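You operate a simulated robot arm through the tools that you are given. There is no shell and no other tool. Be economical: measure what you need, move in short steps, check, and stop when the job is done.

Carry out the task below with a simulated robot arm. There is one attempt and no reset: what you move stays moved.

JOB
Take the yellow element and put it on top of the green test pack.

The check looks at the end state, three seconds after you hand in, the way a careful person would. Anything else that was tipped, shoved, dropped, spilled or broken makes it a failure.

ROBOT AND FRAMES
A 7-joint arm with a two-finger parallel gripper, fixed in place. Base frame: the origin is at the foot of the arm, x ahead of it, y to its left, z up; the work surface is at about z = 0. Units: mm, rad, N and s.
With the tool pointing down near the work surface it reaches from about 220 to 580 mm from the base axis. Its first joint turns from -1.152 to 1.152 rad. Payload 2.5 kg.
The TCP is the grasp point between the finger pads, 23 mm short of the fingertips. In the tool frame z runs along the fingers and y along their closing line. Largest opening 94 mm; finger width 38, thickness 10; the body of the gripper, 54 by 96 mm, starts 39 mm behind the TCP.
Orientation is that of the tool frame in the base frame, as [roll, pitch, yaw] about the fixed x, y, z axes, in that order (R = Rz(yaw) Ry(pitch) Rx(roll)). With the fingers straight down and closing along the base's y, the tool's x points along the base's -x, its y along +y and its z along -z.

CONTROLS
- The arm moves only by the tool play_rows. Its argument "steps" is a list that holds one entry, the list of rows, each a list of 5 numbers: the opening, from 0 (shut) to 1 (fully open), then the shift along the base's x, y, z in mm, then the turn about the base's z in rad. In form: [[[grip, x, y, z, yaw], ...]]. A call has 1 to 8 rows; each row shifts and turns the commanded pose from where the row before left it. Rows are played at 5 a second. More than 50 mm and 0.15 rad between two rows, or a gripper value outside its range, and nothing of the call is played. A pose out of reach is approached as far as the arm can. The call stops where the force on the tool passes 40 N (or 10 N more than at its start, if that is more) or the arm is blocked; 0.2 s more then pass. The fingers move at their own pace (about 108 mm/s each) and stop on an object; they squeeze with about 21 N. The grip force told is the motor's: it shows also when the fingers shut on nothing. Time passes only in rows, and 0.2 s behind the last, so rows that do not move let the fingers close. The reply holds the time, the measured pose of the TCP, the force on the tool along the base axes, the opening and the grip force, in the units named above and with some noise, and new pictures: "show" is both (left out), scene, wrist or none.
- Cameras (640 x 400 px; columns grow to the right, rows downward): "scene" is fixed at [127.7, -411.9, 537.8]; the picture's right is [0.75, -0.67, 0.00], its down [-0.41, -0.46, -0.79] and it looks along [0.53, 0.59, -0.61] (base axes); focal length 283 px, centre (320, 200). "wrist" rides on the gripper at [-39, 0, -44] in the tool frame; the picture's right is [0.00, -1.00, 0.00], its down [0.97, 0.00, -0.24] and it looks along [0.24, 0.00, 0.97] (tool axes); focal length 218 px, centre (320, 200). There is no depth. A picture from a camera that has moved, and an enlarged one, comes with that camera's place and axes in the base frame and with its lens.
- inspect(camera, box): a new picture of the part [left, top, right, bottom] of that camera's present view, enlarged. No time passes.
- hand_in(): hands the job in; it is judged then, once.

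Work in short steps. Places have to be worked out from the pictures, the camera data and where the tool is seen: move nearer, look again, correct. Check each grasp and each placing, and mend what went wrong. You have 90 turns and 170 pictures in all, those below and enlarged ones among them. Open the gripper and draw the arm clear of the work before you hand the job in, unless the task says otherwise; then end with one line.

The tools are called after "Emit:" as name(argument=value, ...) on one line, values as JSON. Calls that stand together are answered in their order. play_rows: Moves the arm, as the interface text tells. Its arguments: {"type":"object","properties":{"steps":{"type":"array","items":{"type":"array","items":{"type":"array","items":{"type":"number"}}}},"show":{"type":"string","enum":["both","scene","wrist","none"]}},"required":["steps"]} The other tools are called the same way: inspect (camera, box) takes an enlarged picture of a part of a camera's view; hand_in () hands the job in.

At the start:

```text
time: 0.0
tool_pos: [436.6, -26.2, 337.0]
tcp_rot: [3.141, 0.0, 3.142]
force: [0.1, 0.4, 0.1]
width: 94.3
finger_force: 0.1
```

scene: 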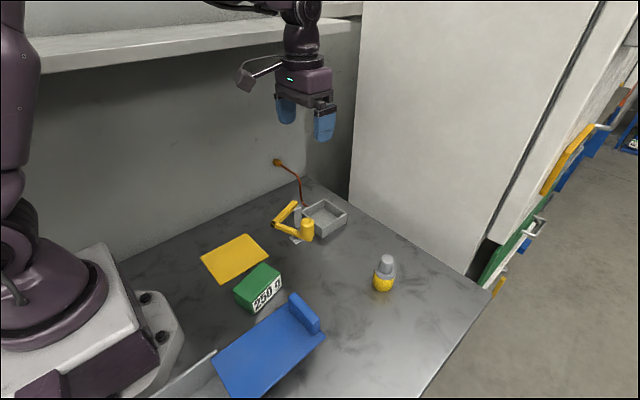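
wrist: 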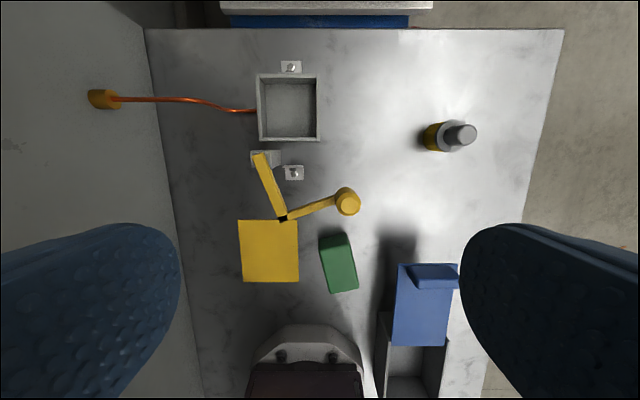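

The candidates for "yellow element" are a flat yellow square, a yellow jointed lamp-like arm and a yellow-and-grey bottle. I'll enlarge the views to tell them apart.

Emit:
inspect(camera="scene", box=[190, 150, 350, 250])

Emit:
inspect(camera="scene", box=[190, 220, 350, 320])

Emit:
inspect(camera="wrist", box=[220, 130, 380, 300])

Emit:
inspect(camera="scene", box=[344, 240, 424, 300])

```text
4.00 times, centred on (270, 200) of scene
camera zoom: at [127.7, -411.9, 537.8], right [0.75, -0.67, 0.0], down [-0.41, -0.46, -0.79], along [0.53, 0.59, -0.61], focal length 1134 px, centre (520, 200)
```

zoom: 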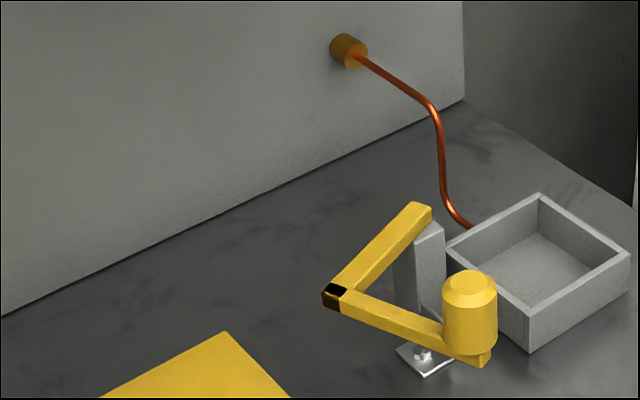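

```text
4.00 times, centred on (270, 270) of scene
camera zoom: at [127.7, -411.9, 537.8], right [0.75, -0.67, 0.0], down [-0.41, -0.46, -0.79], along [0.53, 0.59, -0.61], focal length 1134 px, centre (520, -80)
```

zoom: 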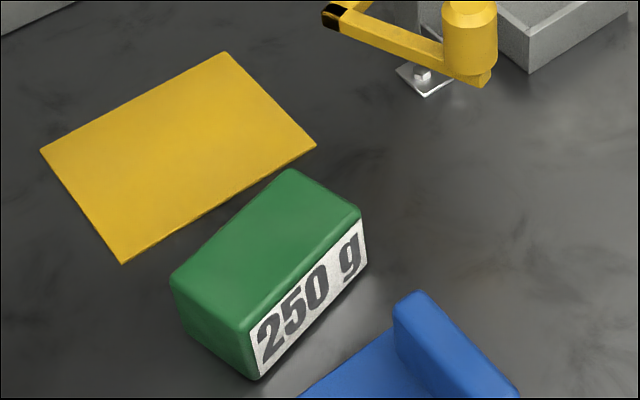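

```text
2.35 times, centred on (300, 215) of wrist
camera zoom: at [478.1, -26.3, 382.4], right [0.0, -1.0, 0.0], down [-0.97, 0.0, 0.24], along [-0.24, 0.0, -0.97], focal length 514 px, centre (367, 165)
```

zoom: 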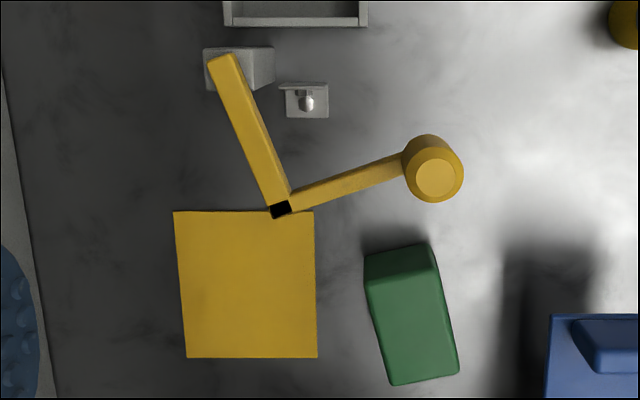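

```text
6.67 times, centred on (384, 270) of scene
camera zoom: at [127.7, -411.9, 537.8], right [0.75, -0.67, 0.0], down [-0.41, -0.46, -0.79], along [0.53, 0.59, -0.61], focal length 1889 px, centre (-107, -267)
```

zoom: 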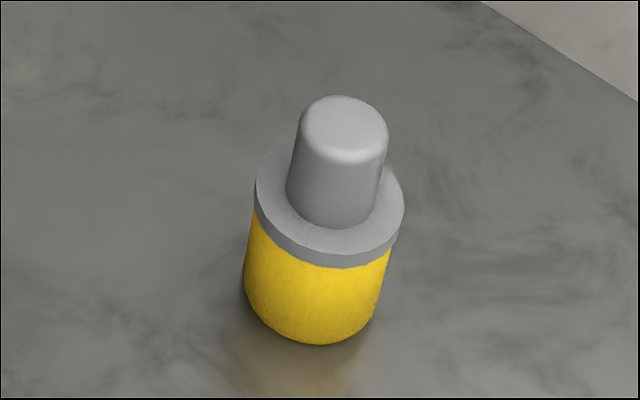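

The jointed yellow arm is mounted on a post with its head at about z = 83–130, and the yellow square looks like a flat mat. The free-standing yellow piece with the grey knob, near (487, -223), is the likely element. The pack's top is near (272, -57), z ≈ 47. I'll move over the yellow piece at height for a better look.

Emit:
play_rows(steps=[[[1, 12, -45, 0, 0], [1, 12, -45, 0, 0], [1, 12, -45, 0, 0], [1, 12, -45, 0, 0], [1, 2, -16, -40, 0], [1, 0, 0, -45, 0], [1, 0, 0, 0, 0]]])

```text
time: 1.6
tool_pos: [486.1, -226.5, 253.0]
tcp_rot: [-3.141, -0.001, 3.141]
force: [0.6, 0.1, 1.1]
width: 93.9
finger_force: 0.1
camera wrist: at [527.9, -224.9, 297.7], right [0.0, -1.0, 0.0], down [-0.97, 0.0, 0.24], along [-0.24, 0.0, -0.97], focal length 218 px, centre (320, 200)
```

scene: 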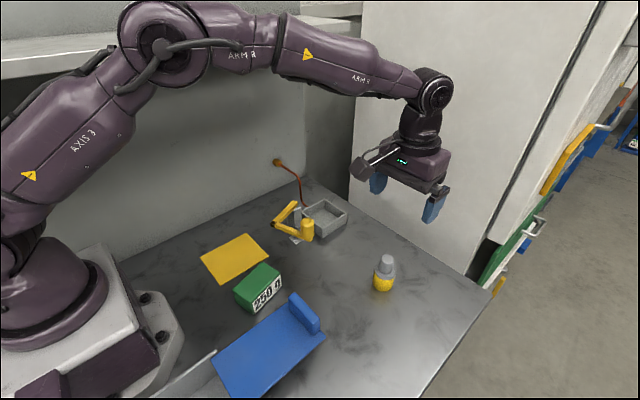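
wrist: 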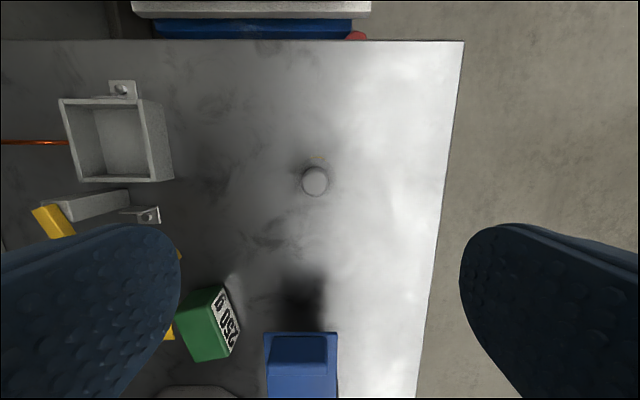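

The element is directly below. I'll enlarge it to read its shape and position.

Emit:
inspect(camera="wrist", box=[274, 140, 354, 220])

Emit:
inspect(camera="wrist", box=[0, 180, 200, 380])

```text
5.00 times, centred on (314, 180) of wrist
camera zoom: at [527.9, -224.9, 297.7], right [0.0, -1.0, 0.0], down [-0.97, 0.0, 0.24], along [-0.24, 0.0, -0.97], focal length 1091 px, centre (350, 300)
```

zoom: 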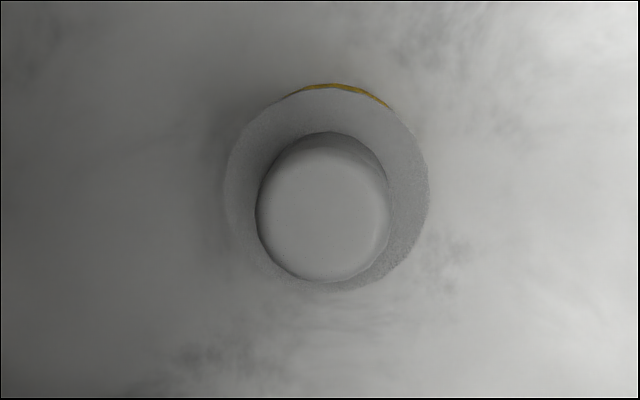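

```text
2.00 times, centred on (100, 280) of wrist
camera zoom: at [527.9, -224.9, 297.7], right [0.0, -1.0, 0.0], down [-0.97, 0.0, 0.24], along [-0.24, 0.0, -0.97], focal length 436 px, centre (760, 40)
```

zoom: 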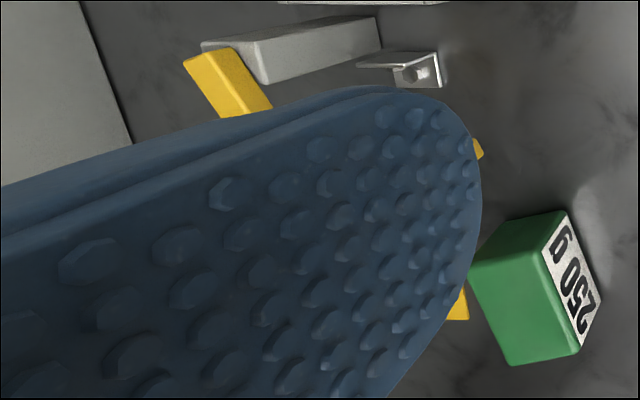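

The element has a grey knob about 26 mm across with its top at z ≈ 88. Below it is a flange about 43 mm across at z ≈ 48, over the yellow body, with the axis near (492.5, -219.5). I'll align, descend halfway and look again before gripping the knob.

Emit:
play_rows(steps=[[[1, 6, 5, -40, 0], [1, 0, 0, -40, 0], [1, 0, 0, -20, 0], [1, 0, 0, 0, 0], [1, 0, 0, 0, 0]]])

```text
time: 2.8
tool_pos: [491.4, -218.1, 154.9]
tcp_rot: [3.141, -0.002, -3.14]
force: [0.7, 0.3, 0.0]
width: 94.1
finger_force: 0.0
camera wrist: at [533.8, -218.7, 199.1], right [0.0, -1.0, 0.0], down [-0.97, 0.0, 0.24], along [-0.24, 0.0, -0.97], focal length 218 px, centre (320, 200)
```

scene: 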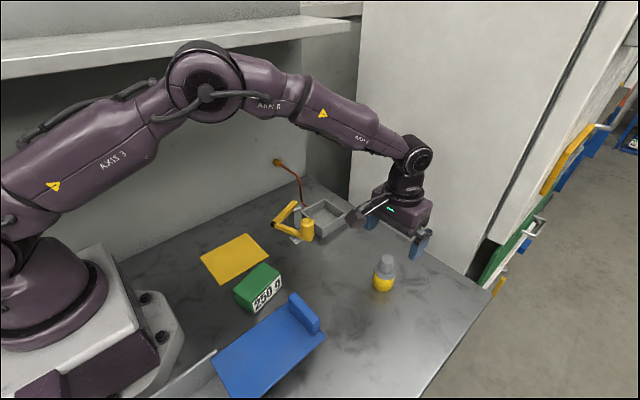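
wrist: 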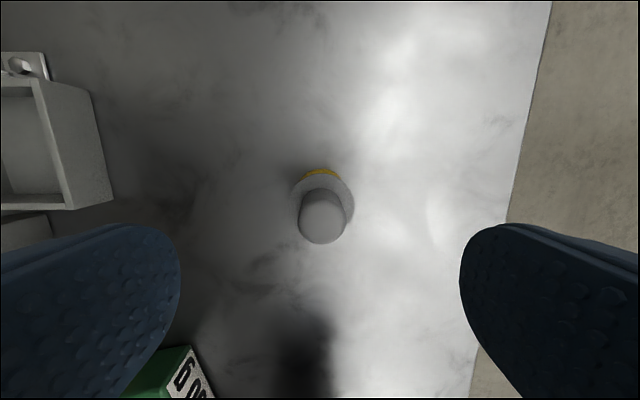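

The knob is centred between the fingers to within a millimetre or two in y. I'll enlarge to refine x.

Emit:
inspect(camera="wrist", box=[282, 155, 362, 255])

Emit:
inspect(camera="scene", box=[344, 220, 444, 300])

```text
4.00 times, centred on (322, 205) of wrist
camera zoom: at [533.8, -218.7, 199.1], right [0.0, -1.0, 0.0], down [-0.97, 0.0, 0.24], along [-0.24, 0.0, -0.97], focal length 873 px, centre (312, 180)
```

zoom: 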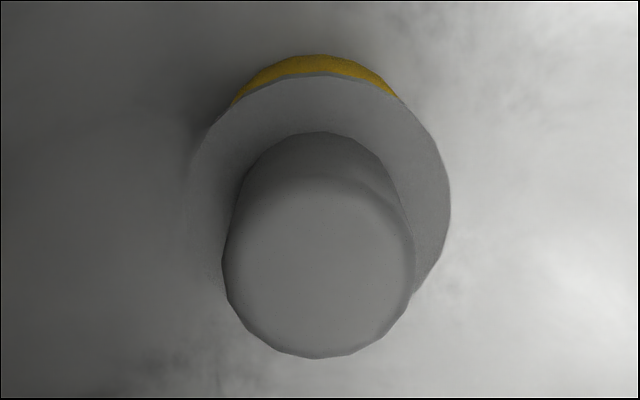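

```text
5.00 times, centred on (394, 260) of scene
camera zoom: at [127.7, -411.9, 537.8], right [0.75, -0.67, 0.0], down [-0.41, -0.46, -0.79], along [0.53, 0.59, -0.61], focal length 1417 px, centre (-50, -100)
```

zoom: 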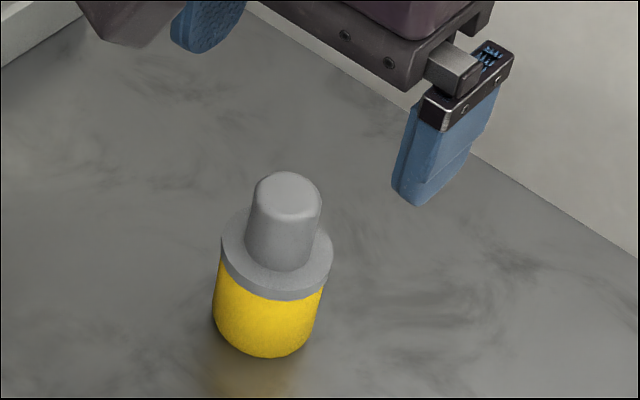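

The axis is at (492.7, -220), with the knob top at z ≈ 83–88 and the flange at ≈ 48. I'll descend to TCP z ≈ 77, which puts the tips at about 54, above the flange, and then close.

Emit:
play_rows(steps=[[[1, 1, -2, -30, 0], [1, 0, 0, -30, 0], [1, 0, 0, -18, 0], [1, 0, 0, 0, 0]]])

```text
time: 3.8
tool_pos: [494.9, -218.7, 74.3]
tcp_rot: [-3.14, 0.001, 3.14]
force: [0.4, 0.4, -0.3]
width: 94.1
finger_force: 0.0
camera wrist: at [535.6, -218.6, 119.5], right [0.0, -1.0, 0.0], down [-0.97, 0.0, 0.24], along [-0.24, 0.0, -0.97], focal length 218 px, centre (320, 200)
```

scene: 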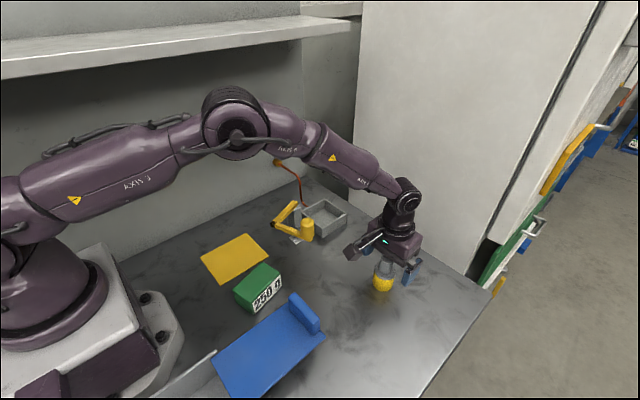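
wrist: 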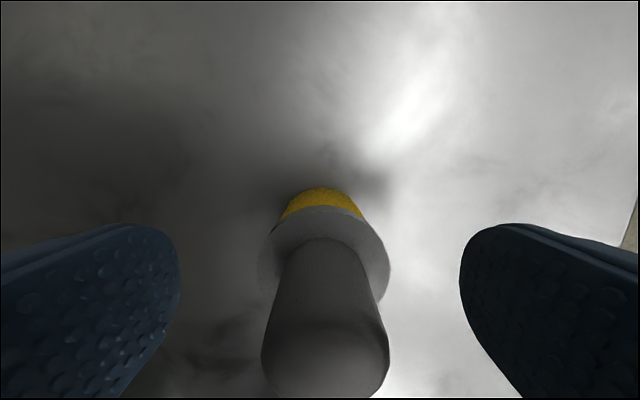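

The knob sits between the fingers. I'll check the fingertip clearance over the flange in the scene view before closing.

Emit:
inspect(camera="scene", box=[354, 235, 434, 300])

```text
6.15 times, centred on (394, 268) of scene
camera zoom: at [127.7, -411.9, 537.8], right [0.75, -0.67, 0.0], down [-0.41, -0.46, -0.79], along [0.53, 0.59, -0.61], focal length 1744 px, centre (-135, -215)
```

zoom: 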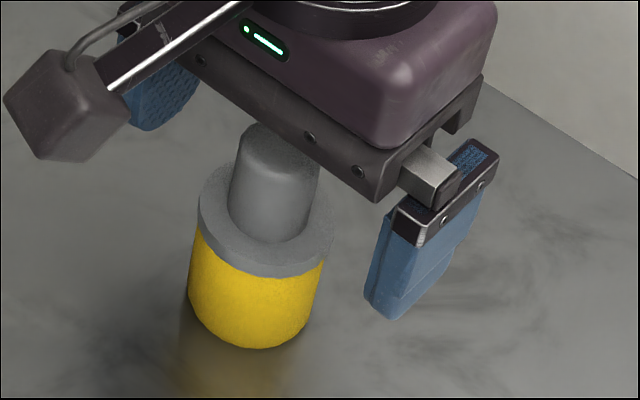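

The tips look close to flange level, so I'll raise 3 mm for margin and then close slowly on the knob.

Emit:
play_rows(steps=[[[1, 0, -1, 3, 0], [0.6, 0, 0, 0, 0], [0.4, 0, 0, 0, 0], [0.2, 0, 0, 0, 0], [0, 0, 0, 0, 0], [0, 0, 0, 0, 0]]])

Emit:
inspect(camera="scene", box=[354, 235, 434, 300])

```text
time: 5.2
tool_pos: [494.2, -219.8, 77.7]
tcp_rot: [-3.141, 0.0, -3.141]
force: [0.1, -0.1, -0.5]
width: 25.9
finger_force: 20.8
camera wrist: at [535.4, -219.6, 122.9], right [0.0, -1.0, 0.0], down [-0.97, 0.0, 0.24], along [-0.24, 0.0, -0.97], focal length 218 px, centre (320, 200)
```

scene: 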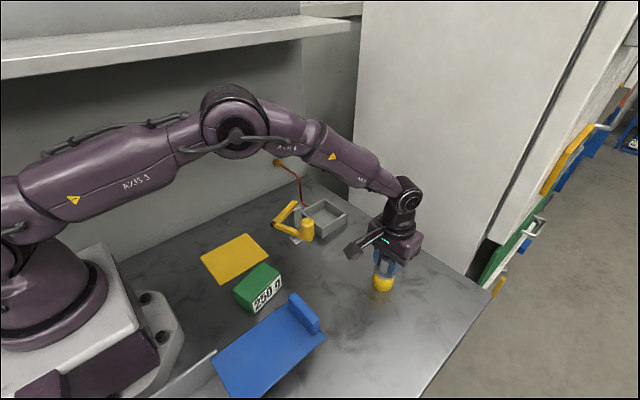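
wrist: 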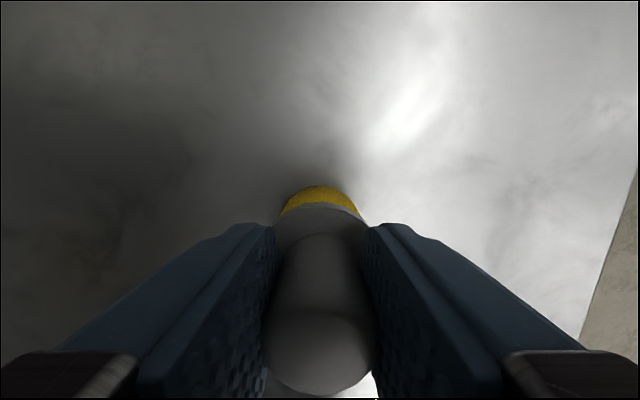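

```text
6.15 times, centred on (394, 268) of scene
camera zoom: at [127.7, -411.9, 537.8], right [0.75, -0.67, 0.0], down [-0.41, -0.46, -0.79], along [0.53, 0.59, -0.61], focal length 1744 px, centre (-135, -215)
```

zoom: 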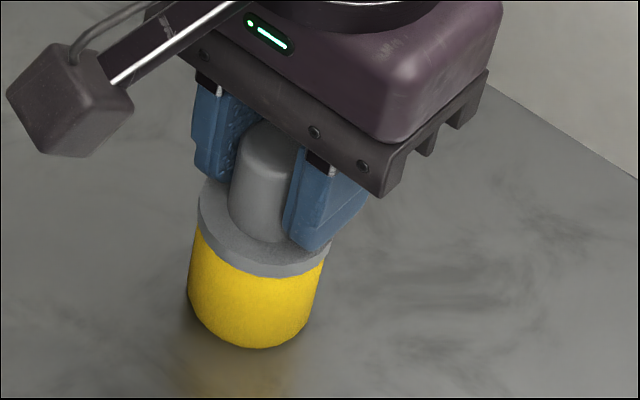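

The grip holds at 25.9 mm and 20.8 N, upright. I'll lift slowly by about 40 mm and check that the whole element comes up.

Emit:
play_rows(steps=[[[0, 0, 0, 5, 0], [0, 0, 0, 10, 0], [0, 0, 0, 25, 0], [0, 0, 0, 0, 0]]])

Emit:
inspect(camera="scene", box=[354, 215, 454, 300])

```text
time: 6.2
tool_pos: [493.8, -219.2, 117.9]
tcp_rot: [3.141, 0.001, 3.14]
force: [0.6, -0.3, 0.5]
width: 0.0
finger_force: 21.0
camera wrist: at [534.7, -220.4, 162.0], right [0.0, -1.0, 0.0], down [-0.97, 0.0, 0.24], along [-0.24, 0.0, -0.97], focal length 218 px, centre (320, 200)
```

scene: 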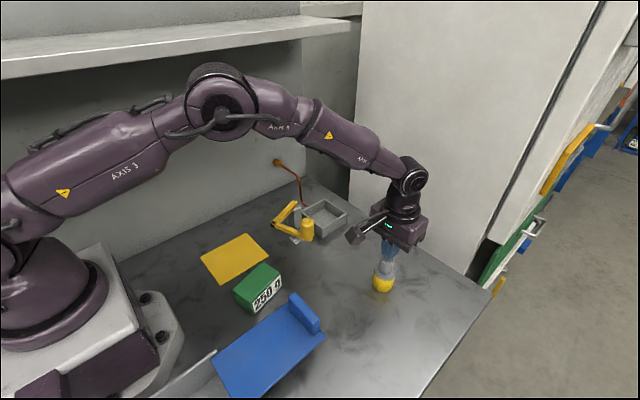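
wrist: 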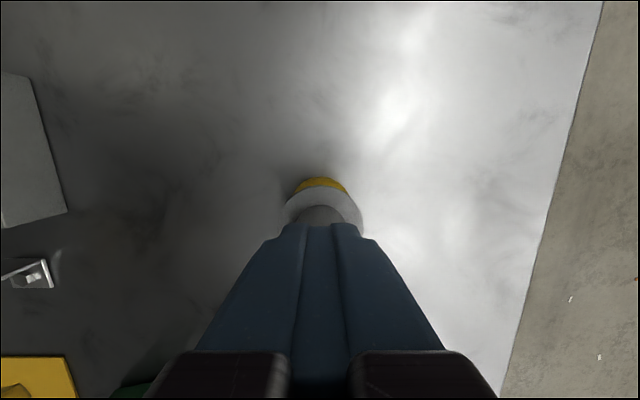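

```text
4.71 times, centred on (404, 258) of scene
camera zoom: at [127.7, -411.9, 537.8], right [0.75, -0.67, 0.0], down [-0.41, -0.46, -0.79], along [0.53, 0.59, -0.61], focal length 1334 px, centre (-75, -71)
```

zoom: 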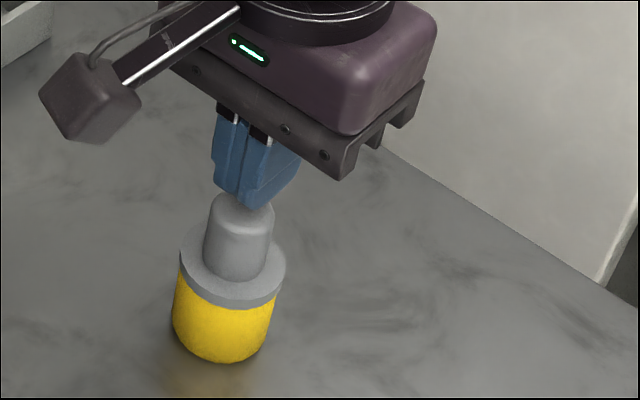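

The fingers slipped off the knob and the element stayed upright where it was. I'll re-grip lower and lift only a few millimetres, reading the force to see whether it's slippery, heavy or fixed.

Emit:
play_rows(steps=[[[1, 0, 0, 0, 0], [1, 0, 0, 0, 0], [1, 0, 0, 0, 0], [1, 0, 0, -25, 0], [1, 0, 0, -17, 0], [0, 0, 0, 0, 0], [0, 0, 0, 0, 0], [0, 0, 0, 0, 0]]], show="none")

Emit:
play_rows(steps=[[[0, 0, 0, 2, 0]]], show="none")

Emit:
play_rows(steps=[[[0, 0, 0, 2, 0]]], show="scene")

Emit:
inspect(camera="scene", box=[354, 235, 434, 300])

```text
time: 8.0
tool_pos: [494.4, -222.1, 73.6]
tcp_rot: [-3.141, 0.0, -3.141]
force: [0.0, 0.5, 0.2]
width: 26.2
finger_force: 21.4
```

```text
time: 8.4
tool_pos: [494.0, -221.1, 77.0]
tcp_rot: [-3.141, 0.001, -3.14]
force: [0.1, -0.4, -0.4]
width: 25.8
finger_force: 21.1
```

```text
time: 8.8
tool_pos: [492.8, -221.6, 79.3]
tcp_rot: [-3.141, 0.0, 3.141]
force: [0.5, 0.6, -0.7]
width: 25.9
finger_force: 21.7
```

scene: 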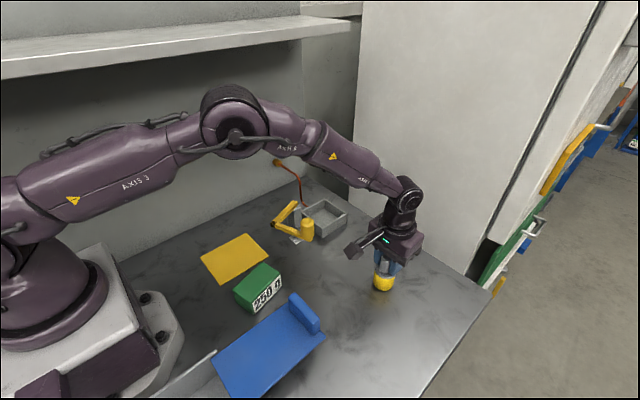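

```text
6.15 times, centred on (394, 268) of scene
camera zoom: at [127.7, -411.9, 537.8], right [0.75, -0.67, 0.0], down [-0.41, -0.46, -0.79], along [0.53, 0.59, -0.61], focal length 1744 px, centre (-135, -215)
```

zoom: 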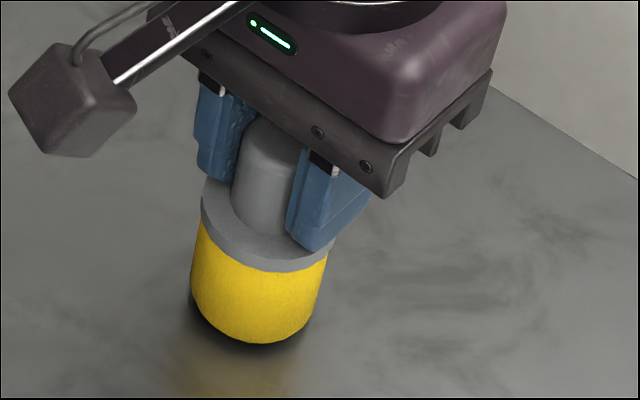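

It has lifted: there's a shadow gap under the base, and almost no load on the tool. I'll raise gently in small steps and watch the width.

Emit:
play_rows(steps=[[[0, 0, 0, 2, 0], [0, 0, 0, 3, 0], [0, 0, 0, 3, 0], [0, 0, 0, 3, 0], [0, 0, 0, 0, 0], [0, 0, 0, 0, 0]]], show="wrist")

Emit:
inspect(camera="scene", box=[354, 235, 434, 300])

```text
time: 10.2
tool_pos: [495.1, -220.8, 90.2]
tcp_rot: [-3.141, -0.001, 3.141]
force: [-0.4, 0.0, -1.0]
width: 26.2
finger_force: 21.2
camera wrist: at [535.6, -221.1, 135.5], right [0.0, -1.0, 0.0], down [-0.97, 0.0, 0.24], along [-0.24, 0.0, -0.97], focal length 218 px, centre (320, 200)
```

wrist: 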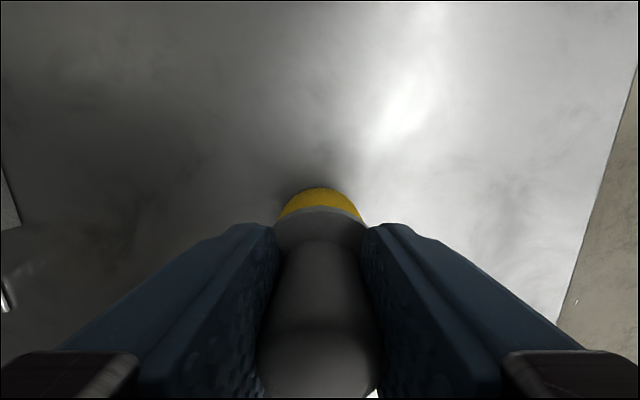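

```text
6.15 times, centred on (394, 268) of scene
camera zoom: at [127.7, -411.9, 537.8], right [0.75, -0.67, 0.0], down [-0.41, -0.46, -0.79], along [0.53, 0.59, -0.61], focal length 1744 px, centre (-135, -215)
```

zoom: 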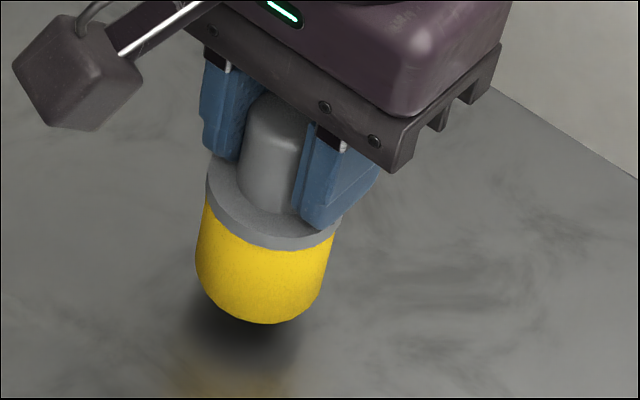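

It's holding steady, with about 1 N of load. I'll keep lifting gently to TCP z ≈ 160.

Emit:
play_rows(steps=[[[0, 0, 0, 3, 0], [0, 0, 0, 5, 0], [0, 0, 0, 6, 0], [0, 0, 0, 6, 0], [0, 0, 0, 6, 0], [0, 0, 0, 6, 0], [0, 0, 0, 4, 0], [0, 0, 0, 2, 0]]], show="none")

Emit:
play_rows(steps=[[[0, 0, 0, 3, 0], [0, 0, 0, 5, 0], [0, 0, 0, 6, 0], [0, 0, 0, 6, 0], [0, 0, 0, 6, 0], [0, 0, 0, 5, 0], [0, 0, 0, 3, 0], [0, 0, 0, 1, 0]]], show="both")

```text
time: 12.0
tool_pos: [494.6, -219.5, 129.7]
tcp_rot: [3.14, 0.001, -3.141]
force: [-0.5, 0.0, -0.1]
width: 25.8
finger_force: 21.0
```

```text
time: 13.8
tool_pos: [493.2, -220.9, 163.9]
tcp_rot: [3.141, 0.0, 3.141]
force: [0.6, -0.1, -0.9]
width: 26.0
finger_force: 21.1
camera wrist: at [534.6, -220.3, 208.8], right [0.0, -1.0, 0.0], down [-0.97, 0.0, 0.24], along [-0.24, 0.0, -0.97], focal length 218 px, centre (320, 200)
```

scene: 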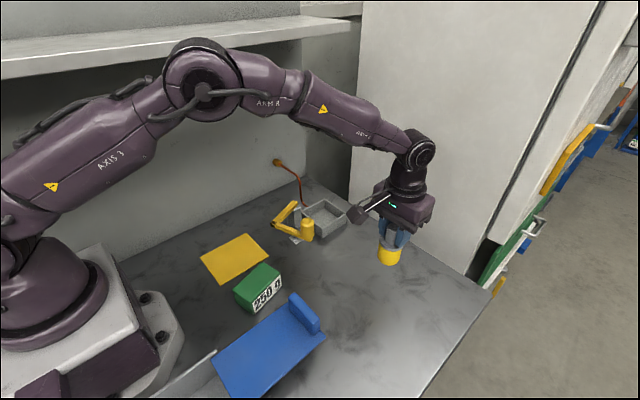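
wrist: 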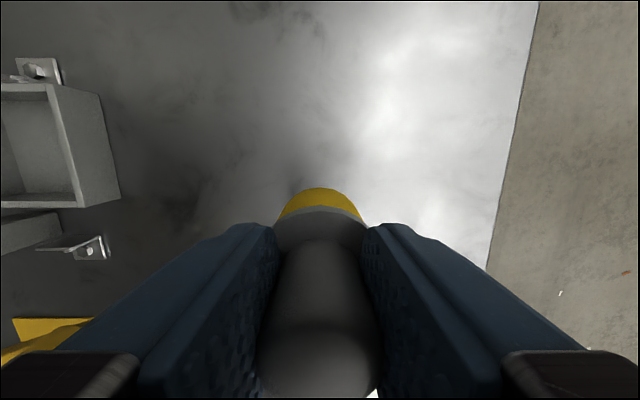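

There's no slip. I'll now carry it smoothly toward the pack, starting with about 100 mm and staying clear of the swing arm's head.

Emit:
play_rows(steps=[[[0, -4, 1, 0, 0], [0, -8, 3, 0, 0], [0, -14, 5, 0, 0], [0, -18, 7, 0, 0], [0, -18, 7, 0, 0], [0, -16, 6, 0, 0], [0, -8, 3, 0, 0], [0, -3, 1, 0, 0]]], show="none")

Emit:
play_rows(steps=[[[0, -4, 1, 0, 0], [0, -8, 3, 0, 0], [0, -14, 5, 0, 0], [0, -18, 7, 0, 0], [0, -18, 7, 0, 0], [0, -16, 6, 0, 0], [0, -8, 3, 0, 0], [0, -3, 1, 0, 0]]], show="both")

```text
time: 15.6
tool_pos: [404.7, -187.2, 163.2]
tcp_rot: [-3.14, 0.0, -3.14]
force: [0.4, -0.1, -0.6]
width: 26.1
finger_force: 21.4
```

```text
time: 17.4
tool_pos: [317.6, -154.0, 164.3]
tcp_rot: [-3.141, 0.0, 3.141]
force: [0.1, 0.2, -0.7]
width: 26.1
finger_force: 20.7
camera wrist: at [357.8, -154.4, 208.1], right [0.0, -1.0, 0.0], down [-0.97, 0.0, 0.24], along [-0.24, 0.0, -0.97], focal length 218 px, centre (320, 200)
```

scene: 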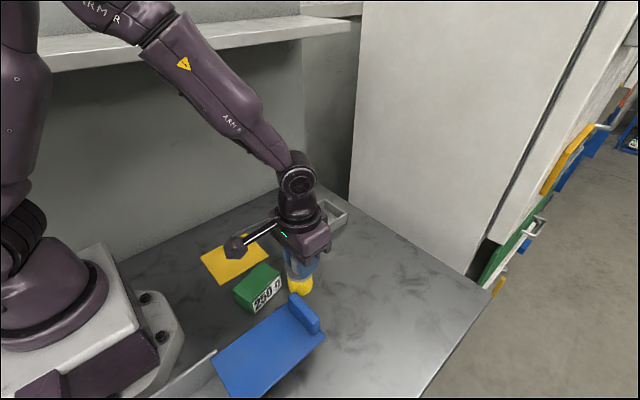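
wrist: 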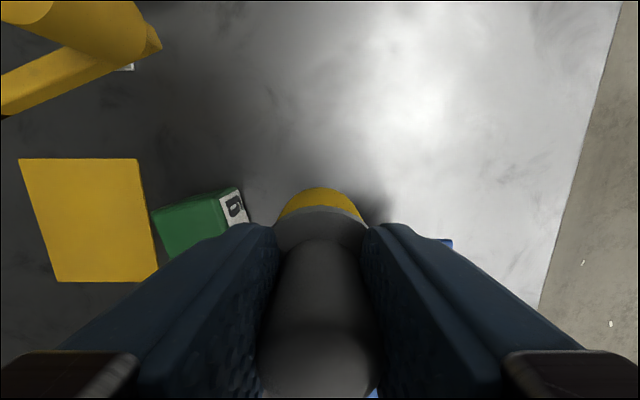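

From the earlier clear views the pack's top centre works out to about (272, -60), roughly 88 × 49 mm, with its top near z 47. The element's base is at about z = 89, so I'll carry it over the pack at this height.

Emit:
play_rows(steps=[[[0, -2, 4, 0, 0], [0, -5, 10, 0, 0], [0, -8, 16, 0, 0], [0, -9, 18, 0, 0], [0, -9, 18, 0, 0], [0, -7, 16, 0, 0], [0, -4, 8, 0, 0], [0, -1, 4, 0, 0]]])

Emit:
inspect(camera="scene", box=[200, 210, 320, 320])

```text
time: 19.2
tool_pos: [269.9, -62.2, 164.1]
tcp_rot: [-3.141, -0.001, -3.141]
force: [0.2, -0.4, -0.6]
width: 26.1
finger_force: 20.9
camera wrist: at [312.0, -61.9, 208.2], right [0.0, -1.0, 0.0], down [-0.97, 0.0, 0.24], along [-0.24, 0.0, -0.97], focal length 218 px, centre (320, 200)
```

scene: 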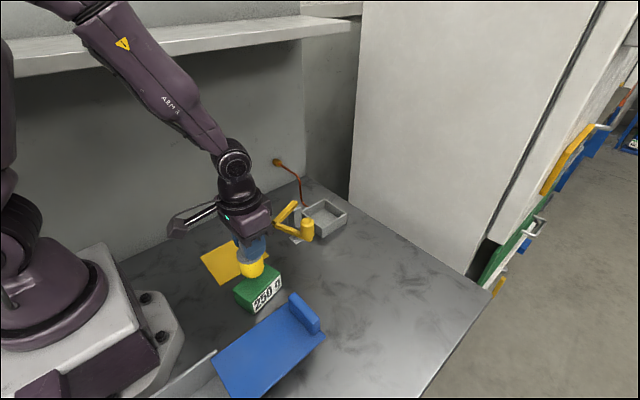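
wrist: 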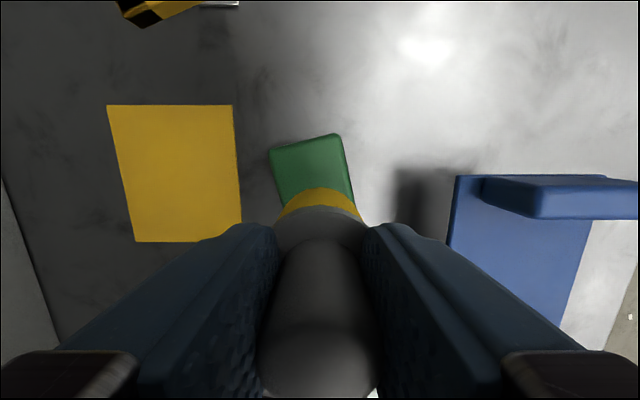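

```text
3.64 times, centred on (260, 265) of scene
camera zoom: at [127.7, -411.9, 537.8], right [0.75, -0.67, 0.0], down [-0.41, -0.46, -0.79], along [0.53, 0.59, -0.61], focal length 1030 px, centre (538, -36)
```

zoom: 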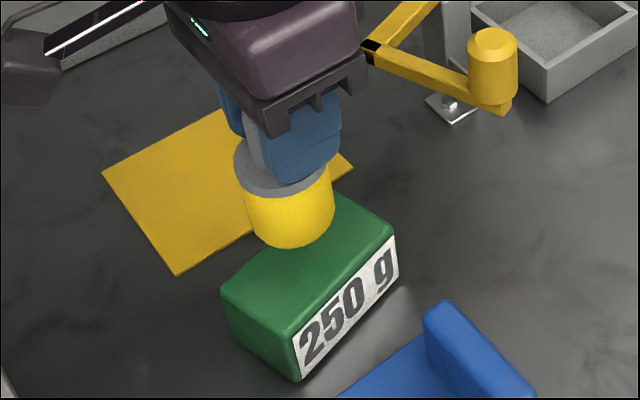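

The wrist view gives the pack's centre as about (271, -60), so the alignment is good to 2 mm. I'll nudge by that and lower gently to about 6 mm above expected contact.

Emit:
play_rows(steps=[[[0, 1, 1, -3, 0], [0, 1, 1, -5, 0], [0, 0, 0, -6, 0], [0, 0, 0, -6, 0], [0, 0, 0, -6, 0], [0, 0, 0, -5, 0], [0, 0, 0, -3, 0], [0, 0, 0, -1, 0]]])

Emit:
inspect(camera="scene", box=[210, 230, 310, 320])

```text
time: 21.0
tool_pos: [273.6, -58.8, 129.3]
tcp_rot: [3.139, 0.0, -3.141]
force: [0.1, 0.2, -0.4]
width: 25.9
finger_force: 20.6
camera wrist: at [313.6, -58.7, 173.6], right [0.0, -1.0, 0.0], down [-0.97, 0.0, 0.24], along [-0.24, 0.0, -0.97], focal length 218 px, centre (320, 200)
```

scene: 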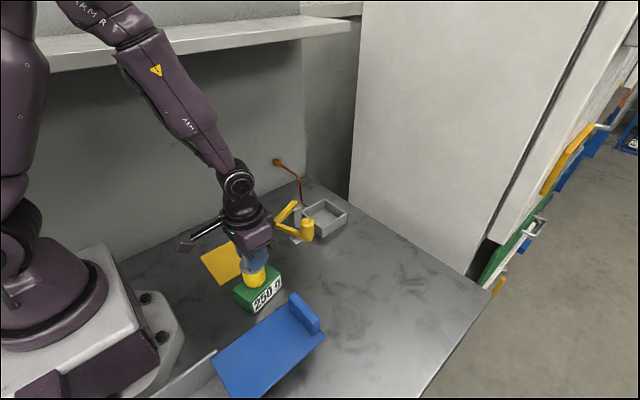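
wrist: 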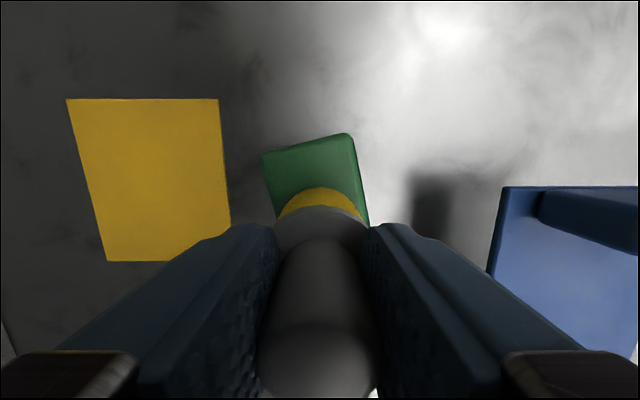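

```text
4.44 times, centred on (260, 275) of scene
camera zoom: at [127.7, -411.9, 537.8], right [0.75, -0.67, 0.0], down [-0.41, -0.46, -0.79], along [0.53, 0.59, -0.61], focal length 1259 px, centre (587, -133)
```

zoom: 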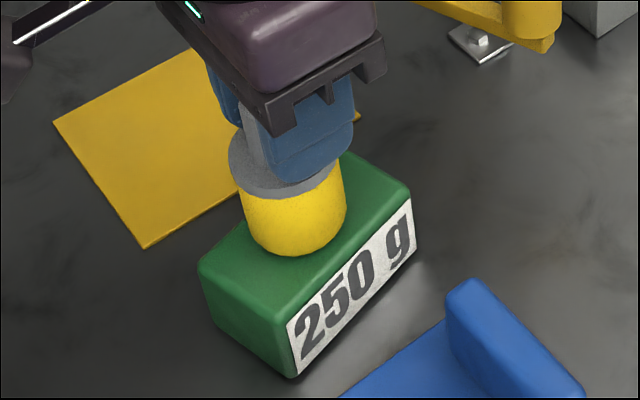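

The element is over the pack, within about 6 mm of centre. I'll nudge +3 mm in x and -1 in y, then lower by 1–2 mm steps and watch the force for contact.

Emit:
play_rows(steps=[[[0, 2, -1, -1, 0], [0, 1, 0, -1, 0], [0, 0, 0, -1, 0], [0, 0, 0, -1, 0], [0, 0, 0, 0, 0]]], show="none")

Emit:
inspect(camera="scene", box=[220, 240, 300, 320])

```text
time: 22.2
tool_pos: [276.1, -59.3, 124.3]
tcp_rot: [3.141, 0.001, 3.141]
force: [-2.6, -0.3, 6.6]
width: 26.1
finger_force: 20.7
```

```text
5.00 times, centred on (260, 280) of scene
camera zoom: at [127.6, -411.9, 537.8], right [0.75, -0.67, 0.0], down [-0.41, -0.46, -0.79], along [0.53, 0.59, -0.61], focal length 1417 px, centre (620, -200)
```

zoom: 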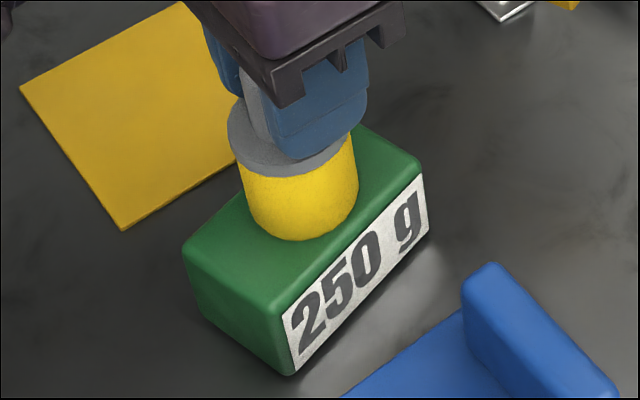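

Contact: 6.6 N upward, with the base seated inside the pack's top. I'll ease 0.5 mm to relieve the pressing, then open in place.

Emit:
play_rows(steps=[[[0, 0, 0, 0.5, 0], [0.3, 0, 0, 0, 0], [0.45, 0, 0, 0, 0], [0.7, 0, 0, 0, 0], [1, 0, 0, 0, 0], [1, 0, 0, 0, 0]]])

Emit:
inspect(camera="scene", box=[220, 240, 300, 320])

```text
time: 23.6
tool_pos: [276.3, -59.2, 125.6]
tcp_rot: [-3.14, 0.001, 3.141]
force: [-0.6, -0.9, -0.3]
width: 93.8
finger_force: 0.1
camera wrist: at [317.5, -59.1, 169.6], right [0.0, -1.0, 0.0], down [-0.97, 0.0, 0.24], along [-0.24, 0.0, -0.97], focal length 218 px, centre (320, 200)
```

scene: 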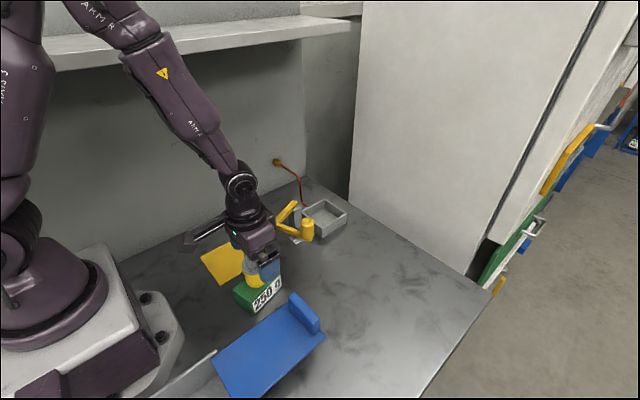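
wrist: 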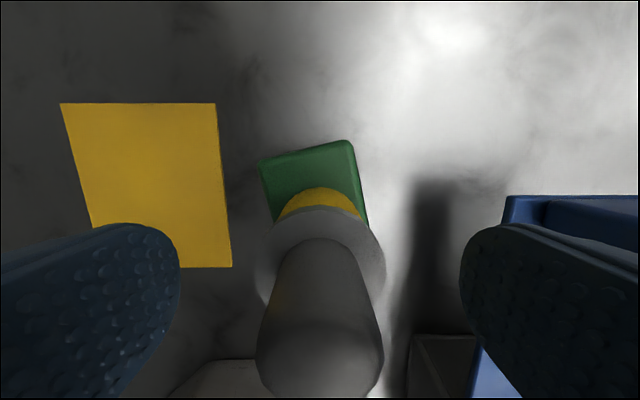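

```text
5.00 times, centred on (260, 280) of scene
camera zoom: at [127.7, -411.9, 537.8], right [0.75, -0.67, 0.0], down [-0.41, -0.46, -0.79], along [0.53, 0.59, -0.61], focal length 1417 px, centre (620, -200)
```

zoom: 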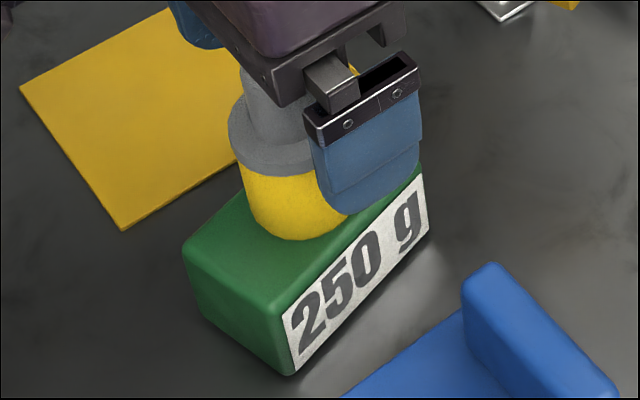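

The element stands on the pack and the fingers are fully open. I'll rise straight up about 130 mm and check.

Emit:
play_rows(steps=[[[1, 0, 0, 8, 0], [1, 0, 0, 20, 0], [1, 0, 0, 30, 0], [1, 0, 0, 35, 0], [1, 0, 0, 35, 0], [1, 30, 0, 20, 0], [1, 30, 0, 0, 0], [1, 0, 0, 0, 0]]])

Emit:
inspect(camera="scene", box=[190, 180, 350, 320])

```text
time: 25.4
tool_pos: [335.1, -61.0, 271.9]
tcp_rot: [-3.141, 0.0, -3.141]
force: [-0.3, 0.1, 0.4]
width: 94.0
finger_force: 0.1
camera wrist: at [376.4, -60.1, 316.6], right [0.0, -1.0, 0.0], down [-0.97, 0.0, 0.24], along [-0.24, 0.0, -0.97], focal length 218 px, centre (320, 200)
```

scene: 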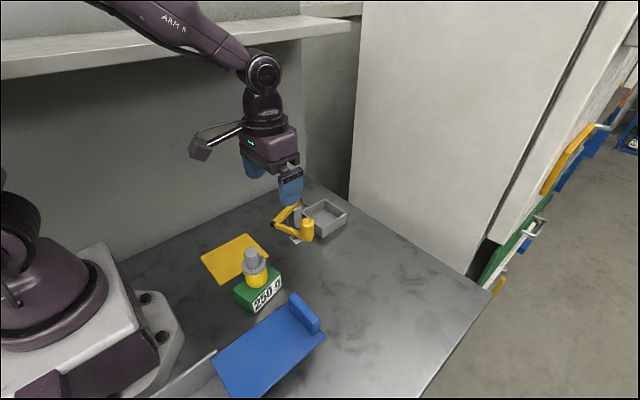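
wrist: 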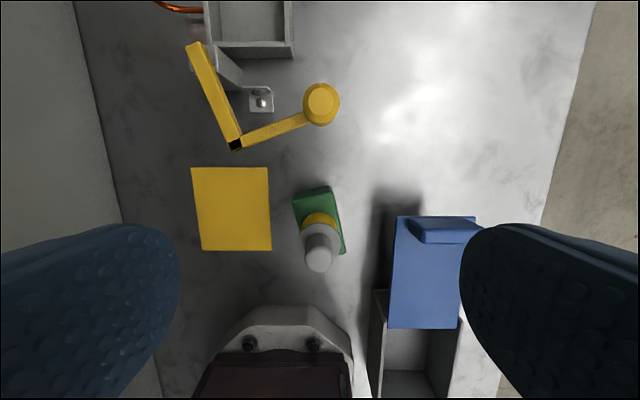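

```text
2.86 times, centred on (270, 250) of scene
camera zoom: at [127.7, -411.9, 537.8], right [0.75, -0.67, 0.0], down [-0.41, -0.46, -0.79], along [0.53, 0.59, -0.61], focal length 810 px, centre (463, 57)
```

zoom: 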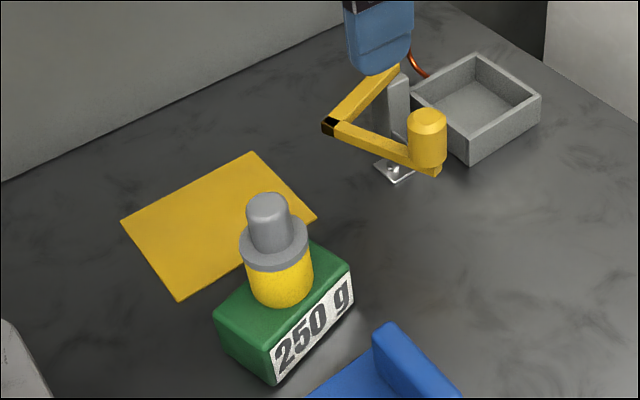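

The yellow element stands upright and centred on the green pack, nothing else has moved, and the arm is clear with the gripper open. I'm handing in.

Emit:
hand_in()

```text
The job is handed in.
```

I put the yellow element, which I took to be the free-standing yellow piece with the grey knob, upright on top of the green 250 g test pack. It took two grips because the first slipped off the knob; nothing else was moved, and the job is handed in.
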